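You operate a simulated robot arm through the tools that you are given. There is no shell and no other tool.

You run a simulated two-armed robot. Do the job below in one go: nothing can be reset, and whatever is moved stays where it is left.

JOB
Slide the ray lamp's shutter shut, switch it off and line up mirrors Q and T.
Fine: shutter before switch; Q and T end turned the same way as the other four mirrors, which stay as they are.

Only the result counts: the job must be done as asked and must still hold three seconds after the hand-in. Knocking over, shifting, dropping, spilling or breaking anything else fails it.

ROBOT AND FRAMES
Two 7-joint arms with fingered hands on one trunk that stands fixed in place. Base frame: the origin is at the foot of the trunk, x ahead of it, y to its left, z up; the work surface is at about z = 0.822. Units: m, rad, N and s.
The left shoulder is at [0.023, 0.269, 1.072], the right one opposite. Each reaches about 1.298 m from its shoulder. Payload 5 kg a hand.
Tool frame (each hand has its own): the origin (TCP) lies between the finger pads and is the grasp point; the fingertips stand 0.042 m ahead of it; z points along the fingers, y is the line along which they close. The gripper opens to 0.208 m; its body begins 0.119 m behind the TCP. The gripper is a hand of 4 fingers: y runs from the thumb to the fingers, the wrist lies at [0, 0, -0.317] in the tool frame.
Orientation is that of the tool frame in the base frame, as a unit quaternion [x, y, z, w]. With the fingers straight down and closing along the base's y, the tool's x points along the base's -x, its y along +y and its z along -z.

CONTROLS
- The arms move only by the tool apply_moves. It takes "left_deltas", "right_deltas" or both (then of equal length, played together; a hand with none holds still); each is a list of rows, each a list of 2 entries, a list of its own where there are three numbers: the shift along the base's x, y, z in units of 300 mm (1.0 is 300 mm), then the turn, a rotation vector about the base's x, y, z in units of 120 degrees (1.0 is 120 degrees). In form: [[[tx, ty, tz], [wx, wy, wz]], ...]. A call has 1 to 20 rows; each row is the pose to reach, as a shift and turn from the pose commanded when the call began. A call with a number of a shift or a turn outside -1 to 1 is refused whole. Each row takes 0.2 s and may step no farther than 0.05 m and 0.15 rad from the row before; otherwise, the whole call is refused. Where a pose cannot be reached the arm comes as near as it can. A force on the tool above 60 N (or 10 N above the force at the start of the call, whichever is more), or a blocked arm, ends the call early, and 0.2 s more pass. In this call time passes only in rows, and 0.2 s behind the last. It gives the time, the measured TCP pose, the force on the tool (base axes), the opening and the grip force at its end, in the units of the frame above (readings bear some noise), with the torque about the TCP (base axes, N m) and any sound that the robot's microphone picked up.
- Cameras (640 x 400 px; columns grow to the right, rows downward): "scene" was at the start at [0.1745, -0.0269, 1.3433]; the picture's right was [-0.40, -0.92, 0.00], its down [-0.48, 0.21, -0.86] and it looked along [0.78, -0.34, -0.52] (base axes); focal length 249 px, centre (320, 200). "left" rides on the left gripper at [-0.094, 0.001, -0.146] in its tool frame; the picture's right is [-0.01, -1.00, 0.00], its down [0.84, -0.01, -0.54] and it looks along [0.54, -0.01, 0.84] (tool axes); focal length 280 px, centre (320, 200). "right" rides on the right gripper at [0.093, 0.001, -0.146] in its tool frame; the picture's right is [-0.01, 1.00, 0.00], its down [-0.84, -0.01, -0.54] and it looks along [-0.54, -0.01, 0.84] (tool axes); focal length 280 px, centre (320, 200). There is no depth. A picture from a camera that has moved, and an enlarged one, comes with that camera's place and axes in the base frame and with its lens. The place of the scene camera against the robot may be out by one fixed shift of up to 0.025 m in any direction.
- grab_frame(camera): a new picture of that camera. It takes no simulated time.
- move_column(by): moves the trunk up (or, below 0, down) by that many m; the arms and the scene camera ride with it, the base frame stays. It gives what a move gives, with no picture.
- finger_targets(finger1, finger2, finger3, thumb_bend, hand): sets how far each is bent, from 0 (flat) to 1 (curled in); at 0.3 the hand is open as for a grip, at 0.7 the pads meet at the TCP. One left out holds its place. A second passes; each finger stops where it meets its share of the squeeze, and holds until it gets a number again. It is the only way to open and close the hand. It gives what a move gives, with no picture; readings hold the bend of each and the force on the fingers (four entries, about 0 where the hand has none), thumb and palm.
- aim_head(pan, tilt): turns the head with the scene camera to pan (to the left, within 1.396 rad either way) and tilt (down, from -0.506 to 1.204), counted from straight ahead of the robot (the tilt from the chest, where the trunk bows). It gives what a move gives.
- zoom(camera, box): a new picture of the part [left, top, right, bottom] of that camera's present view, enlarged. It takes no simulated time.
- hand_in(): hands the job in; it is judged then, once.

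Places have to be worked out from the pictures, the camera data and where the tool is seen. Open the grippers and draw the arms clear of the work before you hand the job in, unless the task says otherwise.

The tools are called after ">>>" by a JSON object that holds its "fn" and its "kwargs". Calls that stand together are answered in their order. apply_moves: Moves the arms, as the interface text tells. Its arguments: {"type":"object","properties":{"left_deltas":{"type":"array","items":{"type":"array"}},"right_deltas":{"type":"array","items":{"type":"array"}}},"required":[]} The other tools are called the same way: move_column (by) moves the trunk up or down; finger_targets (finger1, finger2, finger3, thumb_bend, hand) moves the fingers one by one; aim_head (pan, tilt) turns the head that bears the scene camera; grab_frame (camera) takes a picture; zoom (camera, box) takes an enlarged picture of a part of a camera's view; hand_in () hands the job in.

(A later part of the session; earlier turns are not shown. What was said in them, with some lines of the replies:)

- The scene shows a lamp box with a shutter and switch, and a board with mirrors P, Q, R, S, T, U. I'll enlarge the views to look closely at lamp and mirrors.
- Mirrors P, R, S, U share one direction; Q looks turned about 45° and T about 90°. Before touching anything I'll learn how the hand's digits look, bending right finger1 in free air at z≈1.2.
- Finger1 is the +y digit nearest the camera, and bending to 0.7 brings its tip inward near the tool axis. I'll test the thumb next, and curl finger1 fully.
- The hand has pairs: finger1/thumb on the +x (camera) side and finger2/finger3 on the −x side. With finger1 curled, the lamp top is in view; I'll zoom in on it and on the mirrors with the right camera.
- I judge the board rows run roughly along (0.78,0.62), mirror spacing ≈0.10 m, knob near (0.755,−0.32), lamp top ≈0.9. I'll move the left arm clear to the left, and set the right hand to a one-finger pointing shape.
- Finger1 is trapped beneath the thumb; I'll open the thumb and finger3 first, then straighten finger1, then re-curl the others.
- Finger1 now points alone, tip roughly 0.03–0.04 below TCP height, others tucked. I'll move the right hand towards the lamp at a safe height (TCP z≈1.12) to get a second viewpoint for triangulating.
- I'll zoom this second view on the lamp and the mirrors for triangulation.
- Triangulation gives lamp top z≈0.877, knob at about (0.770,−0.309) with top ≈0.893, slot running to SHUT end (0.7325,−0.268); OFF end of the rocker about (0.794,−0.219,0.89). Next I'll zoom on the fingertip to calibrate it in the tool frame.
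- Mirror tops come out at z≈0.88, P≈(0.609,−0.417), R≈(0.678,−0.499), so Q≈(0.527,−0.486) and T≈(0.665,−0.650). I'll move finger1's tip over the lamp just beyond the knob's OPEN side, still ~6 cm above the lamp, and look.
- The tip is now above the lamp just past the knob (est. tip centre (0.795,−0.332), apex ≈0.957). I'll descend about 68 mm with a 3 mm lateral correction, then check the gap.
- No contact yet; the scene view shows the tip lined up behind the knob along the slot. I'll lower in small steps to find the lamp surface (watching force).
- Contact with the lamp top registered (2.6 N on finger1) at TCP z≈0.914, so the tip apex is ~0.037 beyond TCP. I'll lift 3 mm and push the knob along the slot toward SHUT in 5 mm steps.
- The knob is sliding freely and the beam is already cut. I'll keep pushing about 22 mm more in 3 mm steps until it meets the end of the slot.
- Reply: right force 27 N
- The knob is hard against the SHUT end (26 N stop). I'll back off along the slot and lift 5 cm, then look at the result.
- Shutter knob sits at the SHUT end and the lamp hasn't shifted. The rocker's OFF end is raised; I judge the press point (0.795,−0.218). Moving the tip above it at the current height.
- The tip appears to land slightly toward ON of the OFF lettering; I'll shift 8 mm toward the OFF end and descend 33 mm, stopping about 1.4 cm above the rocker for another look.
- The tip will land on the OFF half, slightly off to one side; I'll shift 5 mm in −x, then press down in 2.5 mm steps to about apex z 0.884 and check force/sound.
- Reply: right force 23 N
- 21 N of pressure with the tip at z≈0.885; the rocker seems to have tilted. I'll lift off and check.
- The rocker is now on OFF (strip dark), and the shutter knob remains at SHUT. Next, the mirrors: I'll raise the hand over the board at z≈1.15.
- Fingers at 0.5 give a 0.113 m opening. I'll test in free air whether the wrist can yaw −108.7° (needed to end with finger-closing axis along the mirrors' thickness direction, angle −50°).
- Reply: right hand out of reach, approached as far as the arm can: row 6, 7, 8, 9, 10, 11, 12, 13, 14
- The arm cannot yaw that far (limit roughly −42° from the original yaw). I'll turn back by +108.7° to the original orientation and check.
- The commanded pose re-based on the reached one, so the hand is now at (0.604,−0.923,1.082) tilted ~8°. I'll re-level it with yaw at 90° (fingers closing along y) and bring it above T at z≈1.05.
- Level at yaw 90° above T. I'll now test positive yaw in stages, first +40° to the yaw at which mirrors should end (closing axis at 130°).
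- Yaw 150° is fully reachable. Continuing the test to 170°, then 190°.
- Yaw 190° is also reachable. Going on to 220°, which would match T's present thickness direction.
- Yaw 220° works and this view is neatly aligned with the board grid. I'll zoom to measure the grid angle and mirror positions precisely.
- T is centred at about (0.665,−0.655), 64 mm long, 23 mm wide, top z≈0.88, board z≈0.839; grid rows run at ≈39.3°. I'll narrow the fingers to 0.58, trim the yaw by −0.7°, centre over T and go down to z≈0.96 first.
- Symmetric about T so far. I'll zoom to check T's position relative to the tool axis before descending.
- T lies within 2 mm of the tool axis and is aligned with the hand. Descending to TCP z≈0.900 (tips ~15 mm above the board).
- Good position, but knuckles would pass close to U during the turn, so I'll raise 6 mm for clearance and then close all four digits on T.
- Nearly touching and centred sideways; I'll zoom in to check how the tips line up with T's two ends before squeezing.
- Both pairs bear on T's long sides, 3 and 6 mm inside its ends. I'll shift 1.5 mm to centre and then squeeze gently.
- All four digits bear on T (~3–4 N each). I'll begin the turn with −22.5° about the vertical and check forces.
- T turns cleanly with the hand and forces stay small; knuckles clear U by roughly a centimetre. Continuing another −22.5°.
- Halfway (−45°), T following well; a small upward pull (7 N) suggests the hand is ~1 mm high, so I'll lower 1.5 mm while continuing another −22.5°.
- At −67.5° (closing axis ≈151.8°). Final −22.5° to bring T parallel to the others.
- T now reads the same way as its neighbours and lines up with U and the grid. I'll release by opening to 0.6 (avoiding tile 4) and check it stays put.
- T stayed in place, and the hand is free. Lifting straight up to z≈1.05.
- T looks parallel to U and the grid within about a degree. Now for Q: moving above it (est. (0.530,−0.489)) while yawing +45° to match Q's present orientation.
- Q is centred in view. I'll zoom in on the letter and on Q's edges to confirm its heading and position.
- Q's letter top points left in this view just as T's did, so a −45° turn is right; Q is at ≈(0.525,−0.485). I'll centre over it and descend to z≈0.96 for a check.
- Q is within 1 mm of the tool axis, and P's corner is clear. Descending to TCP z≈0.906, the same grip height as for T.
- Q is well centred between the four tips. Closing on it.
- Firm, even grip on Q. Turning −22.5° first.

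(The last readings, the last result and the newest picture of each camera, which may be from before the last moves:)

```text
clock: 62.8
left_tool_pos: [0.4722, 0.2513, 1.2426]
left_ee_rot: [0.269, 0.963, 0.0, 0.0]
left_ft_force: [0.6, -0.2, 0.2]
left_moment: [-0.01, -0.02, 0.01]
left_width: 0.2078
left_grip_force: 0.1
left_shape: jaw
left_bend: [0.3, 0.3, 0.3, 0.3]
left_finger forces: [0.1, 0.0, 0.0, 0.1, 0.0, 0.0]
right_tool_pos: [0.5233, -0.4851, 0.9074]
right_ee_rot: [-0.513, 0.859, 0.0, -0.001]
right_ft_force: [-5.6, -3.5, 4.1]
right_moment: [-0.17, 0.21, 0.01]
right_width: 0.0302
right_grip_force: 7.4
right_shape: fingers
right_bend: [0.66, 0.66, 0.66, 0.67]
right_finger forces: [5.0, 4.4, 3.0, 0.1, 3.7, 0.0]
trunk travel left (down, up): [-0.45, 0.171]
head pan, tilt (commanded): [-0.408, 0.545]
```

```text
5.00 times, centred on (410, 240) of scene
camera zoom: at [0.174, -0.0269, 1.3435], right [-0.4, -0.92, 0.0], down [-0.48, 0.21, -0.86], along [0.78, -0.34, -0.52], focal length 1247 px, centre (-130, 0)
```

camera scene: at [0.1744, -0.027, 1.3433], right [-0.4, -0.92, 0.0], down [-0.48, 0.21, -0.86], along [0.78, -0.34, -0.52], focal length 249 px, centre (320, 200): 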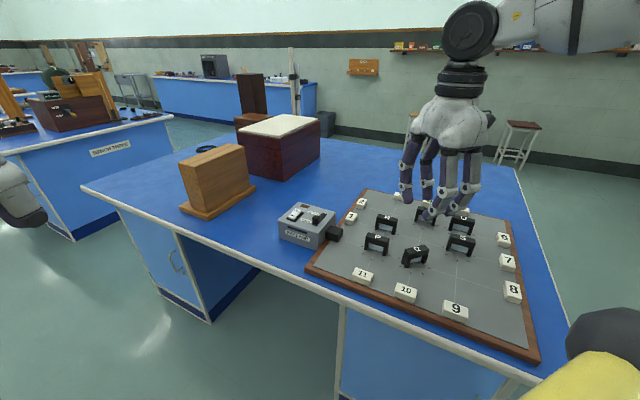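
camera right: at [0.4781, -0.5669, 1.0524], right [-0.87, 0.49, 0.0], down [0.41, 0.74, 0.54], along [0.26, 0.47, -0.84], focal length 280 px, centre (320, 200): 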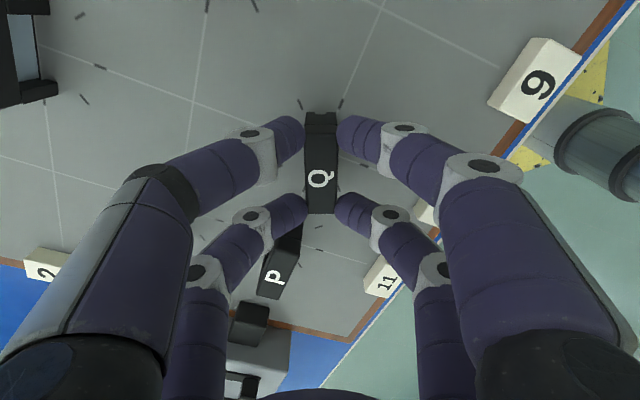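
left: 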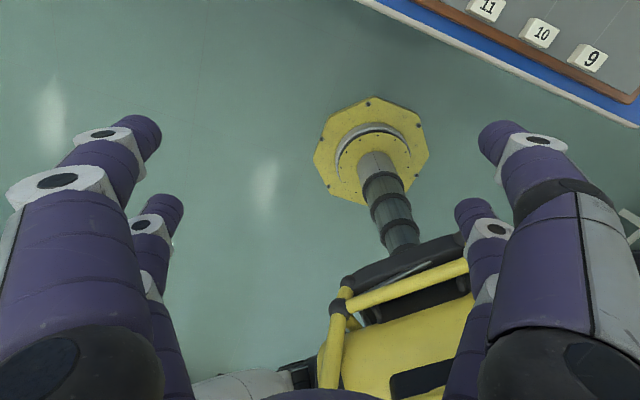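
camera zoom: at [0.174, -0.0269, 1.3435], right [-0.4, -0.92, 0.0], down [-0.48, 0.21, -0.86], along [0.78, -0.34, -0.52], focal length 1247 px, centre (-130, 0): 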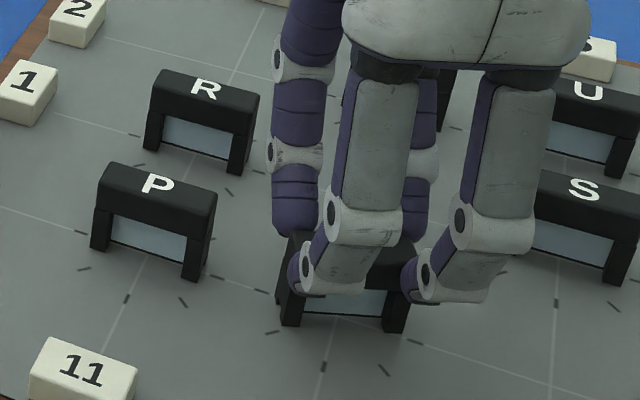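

P is untouched and Q follows. Finishing with another −22.5° (slight −0.5 mm trim not needed).

>>> {"fn": "apply_moves", "kwargs": {"right_deltas": [[[0, 0, 0], [0, 0, -0.0375]], [[0, 0, 0], [0, 0, -0.075]], [[0, 0, 0], [0, 0, -0.1125]], [[0, 0, 0], [0, 0, -0.15]], [[0, 0, 0], [0, 0, -0.1875]], [[0, 0, 0], [0, 0, -0.1875]]]}}

>>> {"fn": "grab_frame", "kwargs": {"camera": "right"}}

>>> {"fn": "zoom", "kwargs": {"camera": "right", "box": [220, 0, 420, 300]}}

>>> {"fn": "zoom", "kwargs": {"camera": "scene", "box": [350, 180, 490, 280]}}

```text
clock: 64.2
left_tool_pos: [0.4729, 0.252, 1.2437]
left_ee_rot: [0.269, 0.963, 0.0, 0.0]
left_ft_force: [0.4, 0.0, -0.3]
left_moment: [0.01, -0.01, -0.02]
left_width: 0.2077
left_grip_force: 0.0
left_shape: jaw
left_bend: [0.3, 0.3, 0.3, 0.3]
left_finger forces: [0.0, 0.1, 0.1, 0.0, 0.0, 0.1]
right_tool_pos: [0.5221, -0.4854, 0.9056]
right_ee_rot: [-0.334, 0.942, 0.0, -0.001]
right_ft_force: [-9.5, -2.9, 2.7]
right_moment: [-0.12, 0.35, 0.1]
right_width: 0.0301
right_grip_force: 8.1
right_shape: fingers
right_bend: [0.66, 0.66, 0.66, 0.67]
right_finger forces: [4.6, 5.0, 2.2, 0.0, 3.4, 0.0]
trunk travel left (down, up): [-0.45, 0.171]
head pan, tilt (commanded): [-0.408, 0.545]
```

```text
taken
camera right: at [0.4503, -0.5432, 1.0525], right [-0.62, 0.78, 0.0], down [0.66, 0.52, 0.54], along [0.42, 0.34, -0.84], focal length 280 px, centre (320, 200)
```

right: 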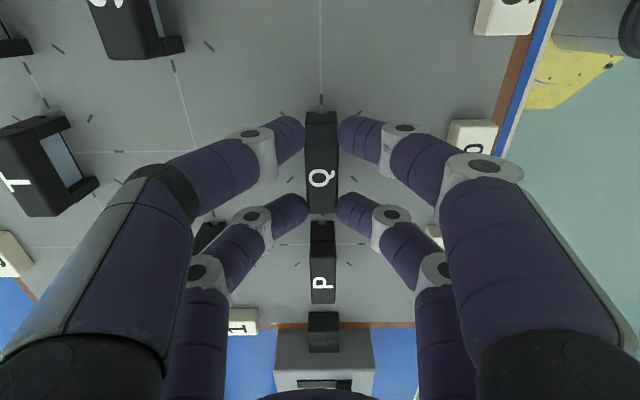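

```text
1.33 times, centred on (320, 150) of right
camera zoom: at [0.4503, -0.5432, 1.0525], right [-0.62, 0.78, 0.0], down [0.66, 0.52, 0.54], along [0.42, 0.34, -0.84], focal length 374 px, centre (320, 267)
```

zoom: 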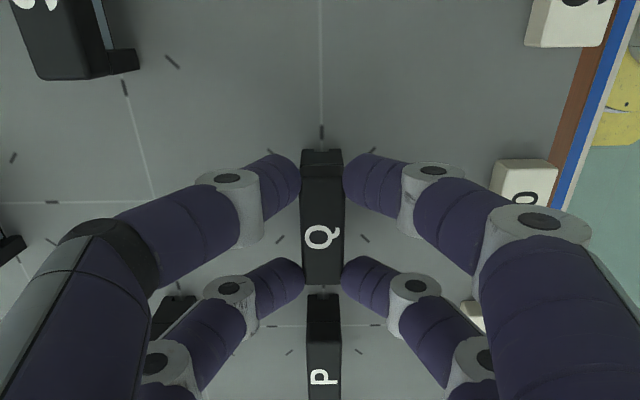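

```text
4.00 times, centred on (420, 230) of scene
camera zoom: at [0.1738, -0.0271, 1.3434], right [-0.4, -0.92, 0.0], down [-0.47, 0.21, -0.86], along [0.79, -0.34, -0.52], focal length 998 px, centre (-80, 80)
```

zoom: 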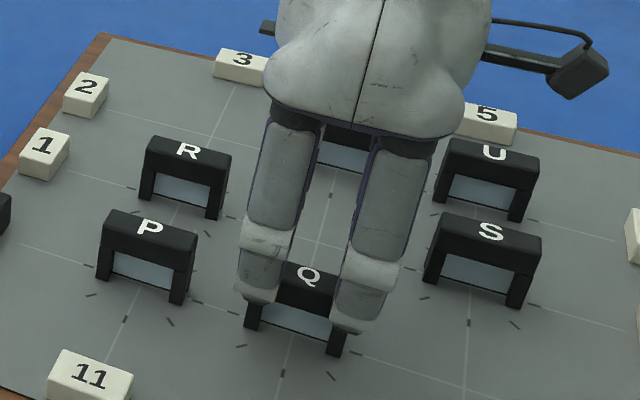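

Q, P and the lamp nozzle are now in one line with letters matching. Releasing to 0.6.

>>> {"fn": "finger_targets", "kwargs": {"hand": "right", "finger1": 0.6, "finger2": 0.6, "finger3": 0.6, "thumb_bend": 0.6}}

>>> {"fn": "apply_moves", "kwargs": {"right_deltas": [[[0, 0, 0.05], [0, 0, 0]], [[0, 0, 0.15], [0, 0, 0]], [[0, 0, 0.28], [0, 0, 0]], [[0, 0, 0.42], [0, 0, 0]], [[0, 0, 0.5], [0, 0, 0]], [[0, 0, 0.5], [0, 0, 0]]]}}

>>> {"fn": "grab_frame", "kwargs": {"camera": "right"}}

>>> {"fn": "zoom", "kwargs": {"camera": "scene", "box": [350, 180, 490, 280]}}

```text
clock: 65.2
left_tool_pos: [0.4713, 0.2523, 1.2416]
left_ee_rot: [0.269, 0.963, 0.0, 0.0]
left_ft_force: [0.9, -0.8, -0.9]
left_moment: [0.0, 0.01, -0.02]
left_width: 0.2081
left_grip_force: 0.0
left_shape: jaw
left_bend: [0.3, 0.3, 0.3, 0.3]
left_finger forces: [0.1, 0.1, 0.1, 0.0, 0.0, 0.0]
right_tool_pos: [0.5241, -0.4846, 0.906]
right_ee_rot: [-0.337, 0.942, 0.002, 0.0]
right_ft_force: [0.4, -0.4, 1.2]
right_moment: [0.0, 0.01, 0.0]
right_width: 0.0597
right_grip_force: 0.1
right_shape: fingers
right_bend: [0.6, 0.6, 0.6, 0.6]
right_finger forces: [0.0, 0.1, 0.0, 0.1, 0.0, 0.0]
trunk travel left (down, up): [-0.45, 0.171]
head pan, tilt (commanded): [-0.408, 0.545]
```

```text
clock: 66.6
left_tool_pos: [0.4721, 0.2521, 1.2416]
left_ee_rot: [0.269, 0.963, 0.001, 0.001]
left_ft_force: [-0.2, 0.9, -0.2]
left_moment: [-0.02, 0.04, -0.01]
left_width: 0.208
left_grip_force: 0.0
left_shape: jaw
left_bend: [0.3, 0.3, 0.3, 0.3]
left_finger forces: [0.0, 0.0, 0.1, 0.0, 0.0, 0.1]
right_tool_pos: [0.5244, -0.4881, 1.0553]
right_ee_rot: [-0.337, 0.942, 0.001, 0.0]
right_ft_force: [0.1, -0.3, 0.3]
right_moment: [0.02, 0.02, -0.02]
right_width: 0.0597
right_grip_force: 0.2
right_shape: fingers
right_bend: [0.6, 0.6, 0.6, 0.6]
right_finger forces: [0.1, 0.1, 0.0, 0.0, 0.1, 0.0]
trunk travel left (down, up): [-0.45, 0.171]
head pan, tilt (commanded): [-0.408, 0.545]
```

```text
taken
camera right: at [0.4521, -0.5457, 1.2022], right [-0.62, 0.78, 0.0], down [0.66, 0.52, 0.54], along [0.42, 0.34, -0.84], focal length 280 px, centre (320, 200)
```

right: 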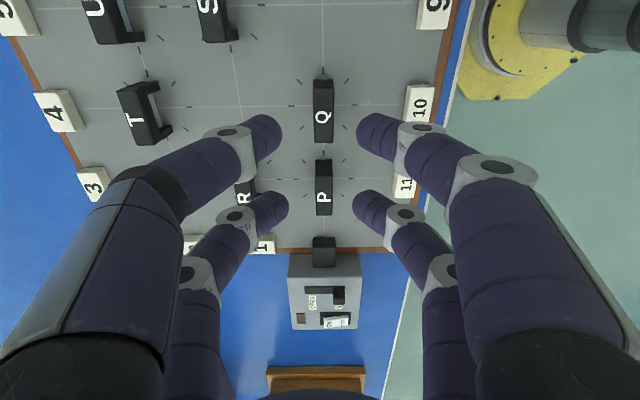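

```text
4.00 times, centred on (420, 230) of scene
camera zoom: at [0.1746, -0.0271, 1.3433], right [-0.4, -0.92, 0.0], down [-0.48, 0.21, -0.86], along [0.78, -0.34, -0.52], focal length 998 px, centre (-80, 80)
```

zoom: 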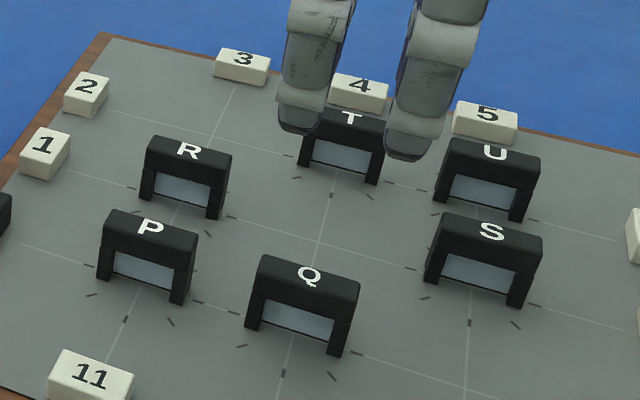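

Both mirrors look right. I'll zoom to measure Q against P in this view for any residual angle.

>>> {"fn": "zoom", "kwargs": {"camera": "right", "box": [270, 60, 380, 240]}}

>>> {"fn": "zoom", "kwargs": {"camera": "scene", "box": [355, 225, 455, 285]}}

>>> {"fn": "zoom", "kwargs": {"camera": "scene", "box": [400, 195, 490, 255]}}

```text
2.22 times, centred on (325, 150) of right
camera zoom: at [0.4521, -0.5457, 1.2022], right [-0.62, 0.78, 0.0], down [0.66, 0.52, 0.54], along [0.42, 0.34, -0.84], focal length 623 px, centre (309, 311)
```

zoom: 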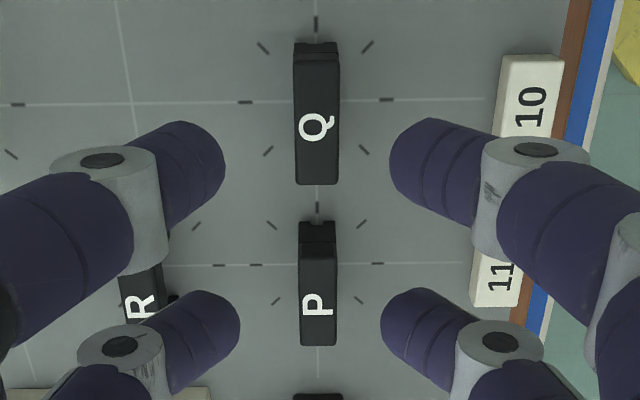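

```text
6.40 times, centred on (405, 255) of scene
camera zoom: at [0.1746, -0.0271, 1.3433], right [-0.4, -0.92, 0.0], down [-0.48, 0.21, -0.86], along [0.78, -0.34, -0.52], focal length 1596 px, centre (-224, -152)
```

zoom: 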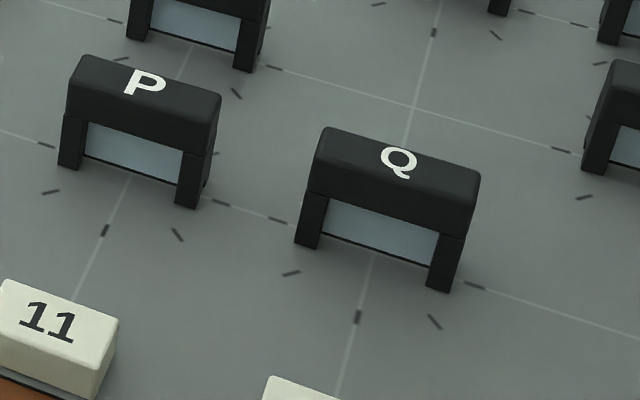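

```text
6.67 times, centred on (445, 225) of scene
camera zoom: at [0.1746, -0.0271, 1.3433], right [-0.4, -0.92, 0.0], down [-0.48, 0.21, -0.86], along [0.78, -0.34, -0.52], focal length 1663 px, centre (-513, 33)
```

zoom: 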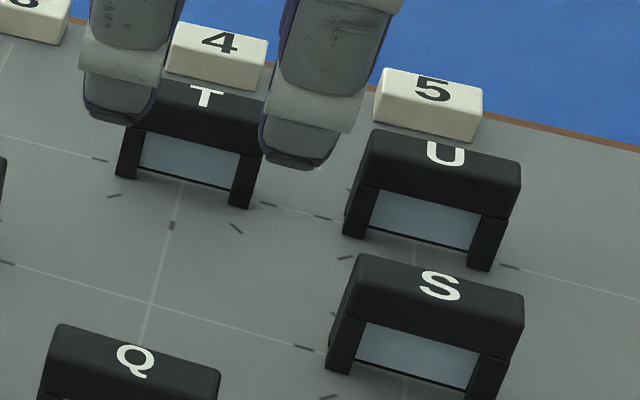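

Residual angles of Q and T are about 1° or less. I'll raise the hand to z≈1.25, open the fingers, and take an overall check picture.

>>> {"fn": "apply_moves", "kwargs": {"right_deltas": [[[0, 0, 0.15], [0, 0, 0]], [[0, 0, 0.3], [0, 0, 0]], [[0, 0, 0.45], [0, 0, 0]], [[0, 0, 0.6], [0, 0, 0]], [[0, 0, 0.65], [0, 0, 0]], [[0, 0, 0.65], [0, 0, 0]]]}}

>>> {"fn": "finger_targets", "kwargs": {"hand": "right", "finger1": 0.3, "finger2": 0.3, "finger3": 0.3, "thumb_bend": 0.3}}

>>> {"fn": "zoom", "kwargs": {"camera": "right", "box": [120, 0, 440, 200]}}

>>> {"fn": "grab_frame", "kwargs": {"camera": "scene"}}

>>> {"fn": "zoom", "kwargs": {"camera": "scene", "box": [270, 180, 510, 320]}}

```text
clock: 68.0
left_tool_pos: [0.4726, 0.2535, 1.2405]
left_ee_rot: [0.269, 0.963, 0.0, 0.0]
left_ft_force: [0.2, 0.9, -0.4]
left_moment: [-0.02, -0.01, 0.01]
left_width: 0.208
left_grip_force: 0.1
left_shape: jaw
left_bend: [0.3, 0.3, 0.3, 0.3]
left_finger forces: [0.1, 0.1, 0.1, 0.0, 0.1, 0.0]
right_tool_pos: [0.5242, -0.4856, 1.2512]
right_ee_rot: [-0.336, 0.942, 0.0, 0.0]
right_ft_force: [0.1, -0.4, -0.3]
right_moment: [0.0, 0.01, 0.0]
right_width: 0.06
right_grip_force: 0.0
right_shape: fingers
right_bend: [0.6, 0.6, 0.6, 0.6]
right_finger forces: [0.1, 0.0, 0.0, 0.2, 0.0, 0.1]
trunk travel left (down, up): [-0.45, 0.171]
head pan, tilt (commanded): [-0.408, 0.545]
```

```text
clock: 69.0
left_tool_pos: [0.4728, 0.2516, 1.2421]
left_ee_rot: [0.268, 0.963, 0.0, -0.001]
left_ft_force: [-0.2, -0.8, 0.0]
left_moment: [0.0, -0.02, 0.0]
left_width: 0.2079
left_grip_force: 0.1
left_shape: jaw
left_bend: [0.3, 0.3, 0.3, 0.3]
left_finger forces: [0.0, 0.0, 0.0, 0.1, 0.0, 0.0]
right_tool_pos: [0.5237, -0.4865, 1.2519]
right_ee_rot: [-0.337, 0.942, 0.001, 0.0]
right_ft_force: [-0.4, -0.8, -0.1]
right_moment: [0.02, 0.0, 0.01]
right_width: 0.2183
right_grip_force: 0.1
right_shape: fingers
right_bend: [0.3, 0.3, 0.3, 0.3]
right_finger forces: [0.0, 0.1, 0.1, 0.0, 0.0, 0.0]
trunk travel left (down, up): [-0.45, 0.171]
head pan, tilt (commanded): [-0.408, 0.545]
```

```text
2.00 times, centred on (280, 100) of right
camera zoom: at [0.4515, -0.5444, 1.3976], right [-0.62, 0.78, 0.0], down [0.66, 0.52, 0.54], along [0.42, 0.34, -0.84], focal length 561 px, centre (400, 400)
```

zoom: 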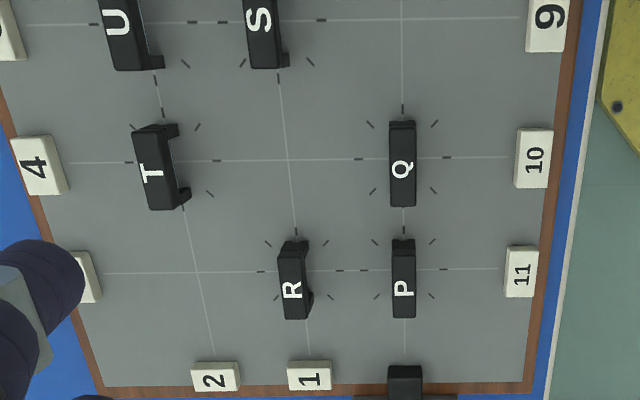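

```text
taken
camera scene: at [0.1745, -0.027, 1.3433], right [-0.4, -0.92, 0.0], down [-0.48, 0.21, -0.86], along [0.78, -0.34, -0.52], focal length 249 px, centre (320, 200)
```

scene: 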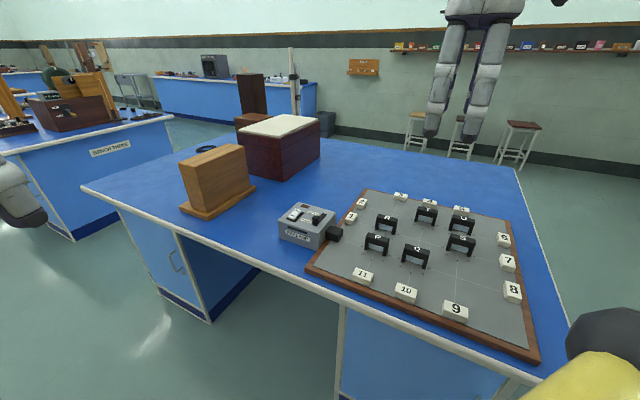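

```text
2.67 times, centred on (390, 250) of scene
camera zoom: at [0.1745, -0.027, 1.3433], right [-0.4, -0.92, 0.0], down [-0.48, 0.21, -0.86], along [0.78, -0.34, -0.52], focal length 665 px, centre (133, 67)
```

zoom: 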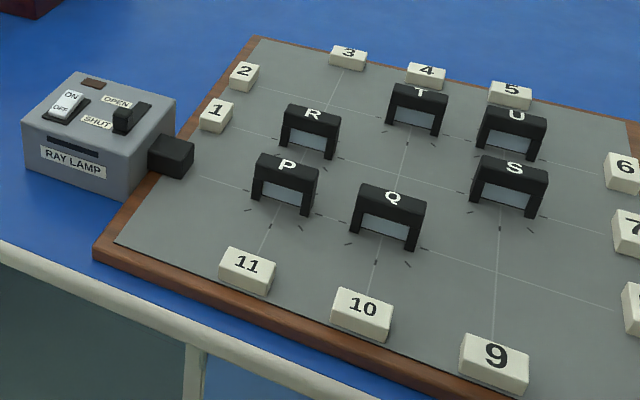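

All six mirrors now face the same way, shutter is at SHUT, switch OFF, nothing else moved. I'll draw the right arm back and to the side, clear of the board.

>>> {"fn": "apply_moves", "kwargs": {"right_deltas": [[[-0.055, -0.11, 0.017], [0, 0, -0.055]], [[-0.11, -0.22, 0.033], [0, 0, -0.11]], [[-0.167, -0.333, 0.05], [0, 0, -0.167]], [[-0.222, -0.444, 0.067], [0, 0, -0.222]], [[-0.278, -0.556, 0.083], [0, 0, -0.278]], [[-0.333, -0.667, 0.1], [0, 0, -0.333]], [[-0.333, -0.667, 0.1], [0, 0, -0.333]]]}}

>>> {"fn": "grab_frame", "kwargs": {"camera": "scene"}}

>>> {"fn": "zoom", "kwargs": {"camera": "scene", "box": [270, 180, 350, 240]}}

>>> {"fn": "zoom", "kwargs": {"camera": "scene", "box": [350, 180, 490, 280]}}

```text
clock: 70.6
left_tool_pos: [0.4731, 0.2525, 1.2419]
left_ee_rot: [0.269, 0.963, -0.001, 0.0]
left_ft_force: [-0.1, 0.9, -0.2]
left_moment: [-0.08, 0.04, 0.0]
left_width: 0.2081
left_grip_force: 0.1
left_shape: jaw
left_bend: [0.3, 0.3, 0.3, 0.3]
left_finger forces: [0.1, 0.0, 0.0, 0.1, 0.0, 0.0]
right_tool_pos: [0.4254, -0.687, 1.2821]
right_ee_rot: [0.006, 1.0, 0.0, 0.0]
right_ft_force: [0.2, -0.6, 0.0]
right_moment: [0.0, 0.06, -0.02]
right_width: 0.2181
right_grip_force: 0.1
right_shape: fingers
right_bend: [0.3, 0.3, 0.3, 0.3]
right_finger forces: [0.0, 0.1, 0.0, 0.1, 0.0, 0.1]
trunk travel left (down, up): [-0.45, 0.171]
head pan, tilt (commanded): [-0.408, 0.545]
```

```text
taken
camera scene: at [0.1746, -0.0266, 1.3433], right [-0.4, -0.92, 0.0], down [-0.48, 0.21, -0.86], along [0.78, -0.34, -0.52], focal length 249 px, centre (320, 200)
```

scene: 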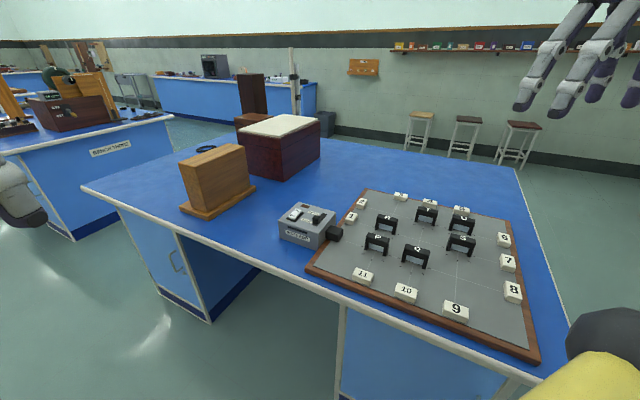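

```text
6.67 times, centred on (310, 210) of scene
camera zoom: at [0.1746, -0.0266, 1.3433], right [-0.4, -0.92, 0.0], down [-0.48, 0.21, -0.86], along [0.78, -0.34, -0.52], focal length 1663 px, centre (387, 133)
```

zoom: 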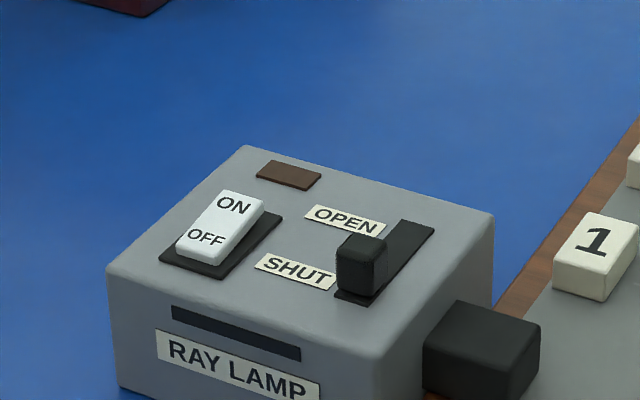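

```text
4.00 times, centred on (420, 230) of scene
camera zoom: at [0.1746, -0.0266, 1.3433], right [-0.4, -0.92, 0.0], down [-0.48, 0.21, -0.86], along [0.78, -0.34, -0.52], focal length 998 px, centre (-80, 80)
```

zoom: 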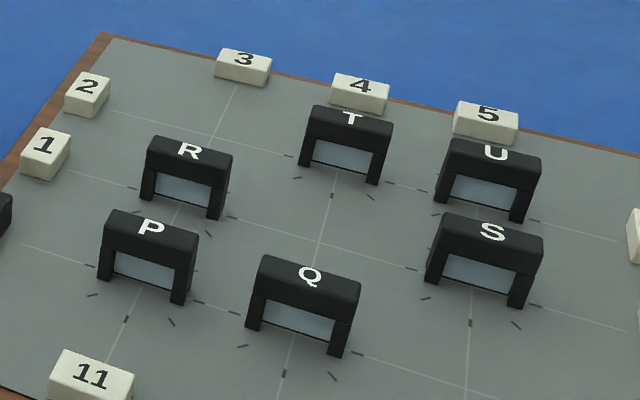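

Final pictures show the shutter at SHUT, the switch OFF with the strip dark, and T and Q turned like P, R, S, U. Both hands are open and clear, so I'm handing the job in.

>>> {"fn": "hand_in", "kwargs": {}}

```text
The job is handed in.
```

The job is done and handed in. I closed the lamp's shutter first, then switched it off, and then turned mirrors Q and T. I haven't seen the judge's result.

- **Shutter:** the knob is pushed hard against the SHUT end of its slot and stayed there after I let go.
- **Switch:** the rocker is on OFF and the lamp's light strip is dark.
- **Mirrors Q and T:** Q was turned 45° and T 90°. Both now face the same way as P, R, S and U, to within about 1° by the camera pictures.
- **Everything else:** the last pictures show the other four mirrors, the number tiles, the board and the lamp where they were.

Both hands are open and drawn back clear of the board.
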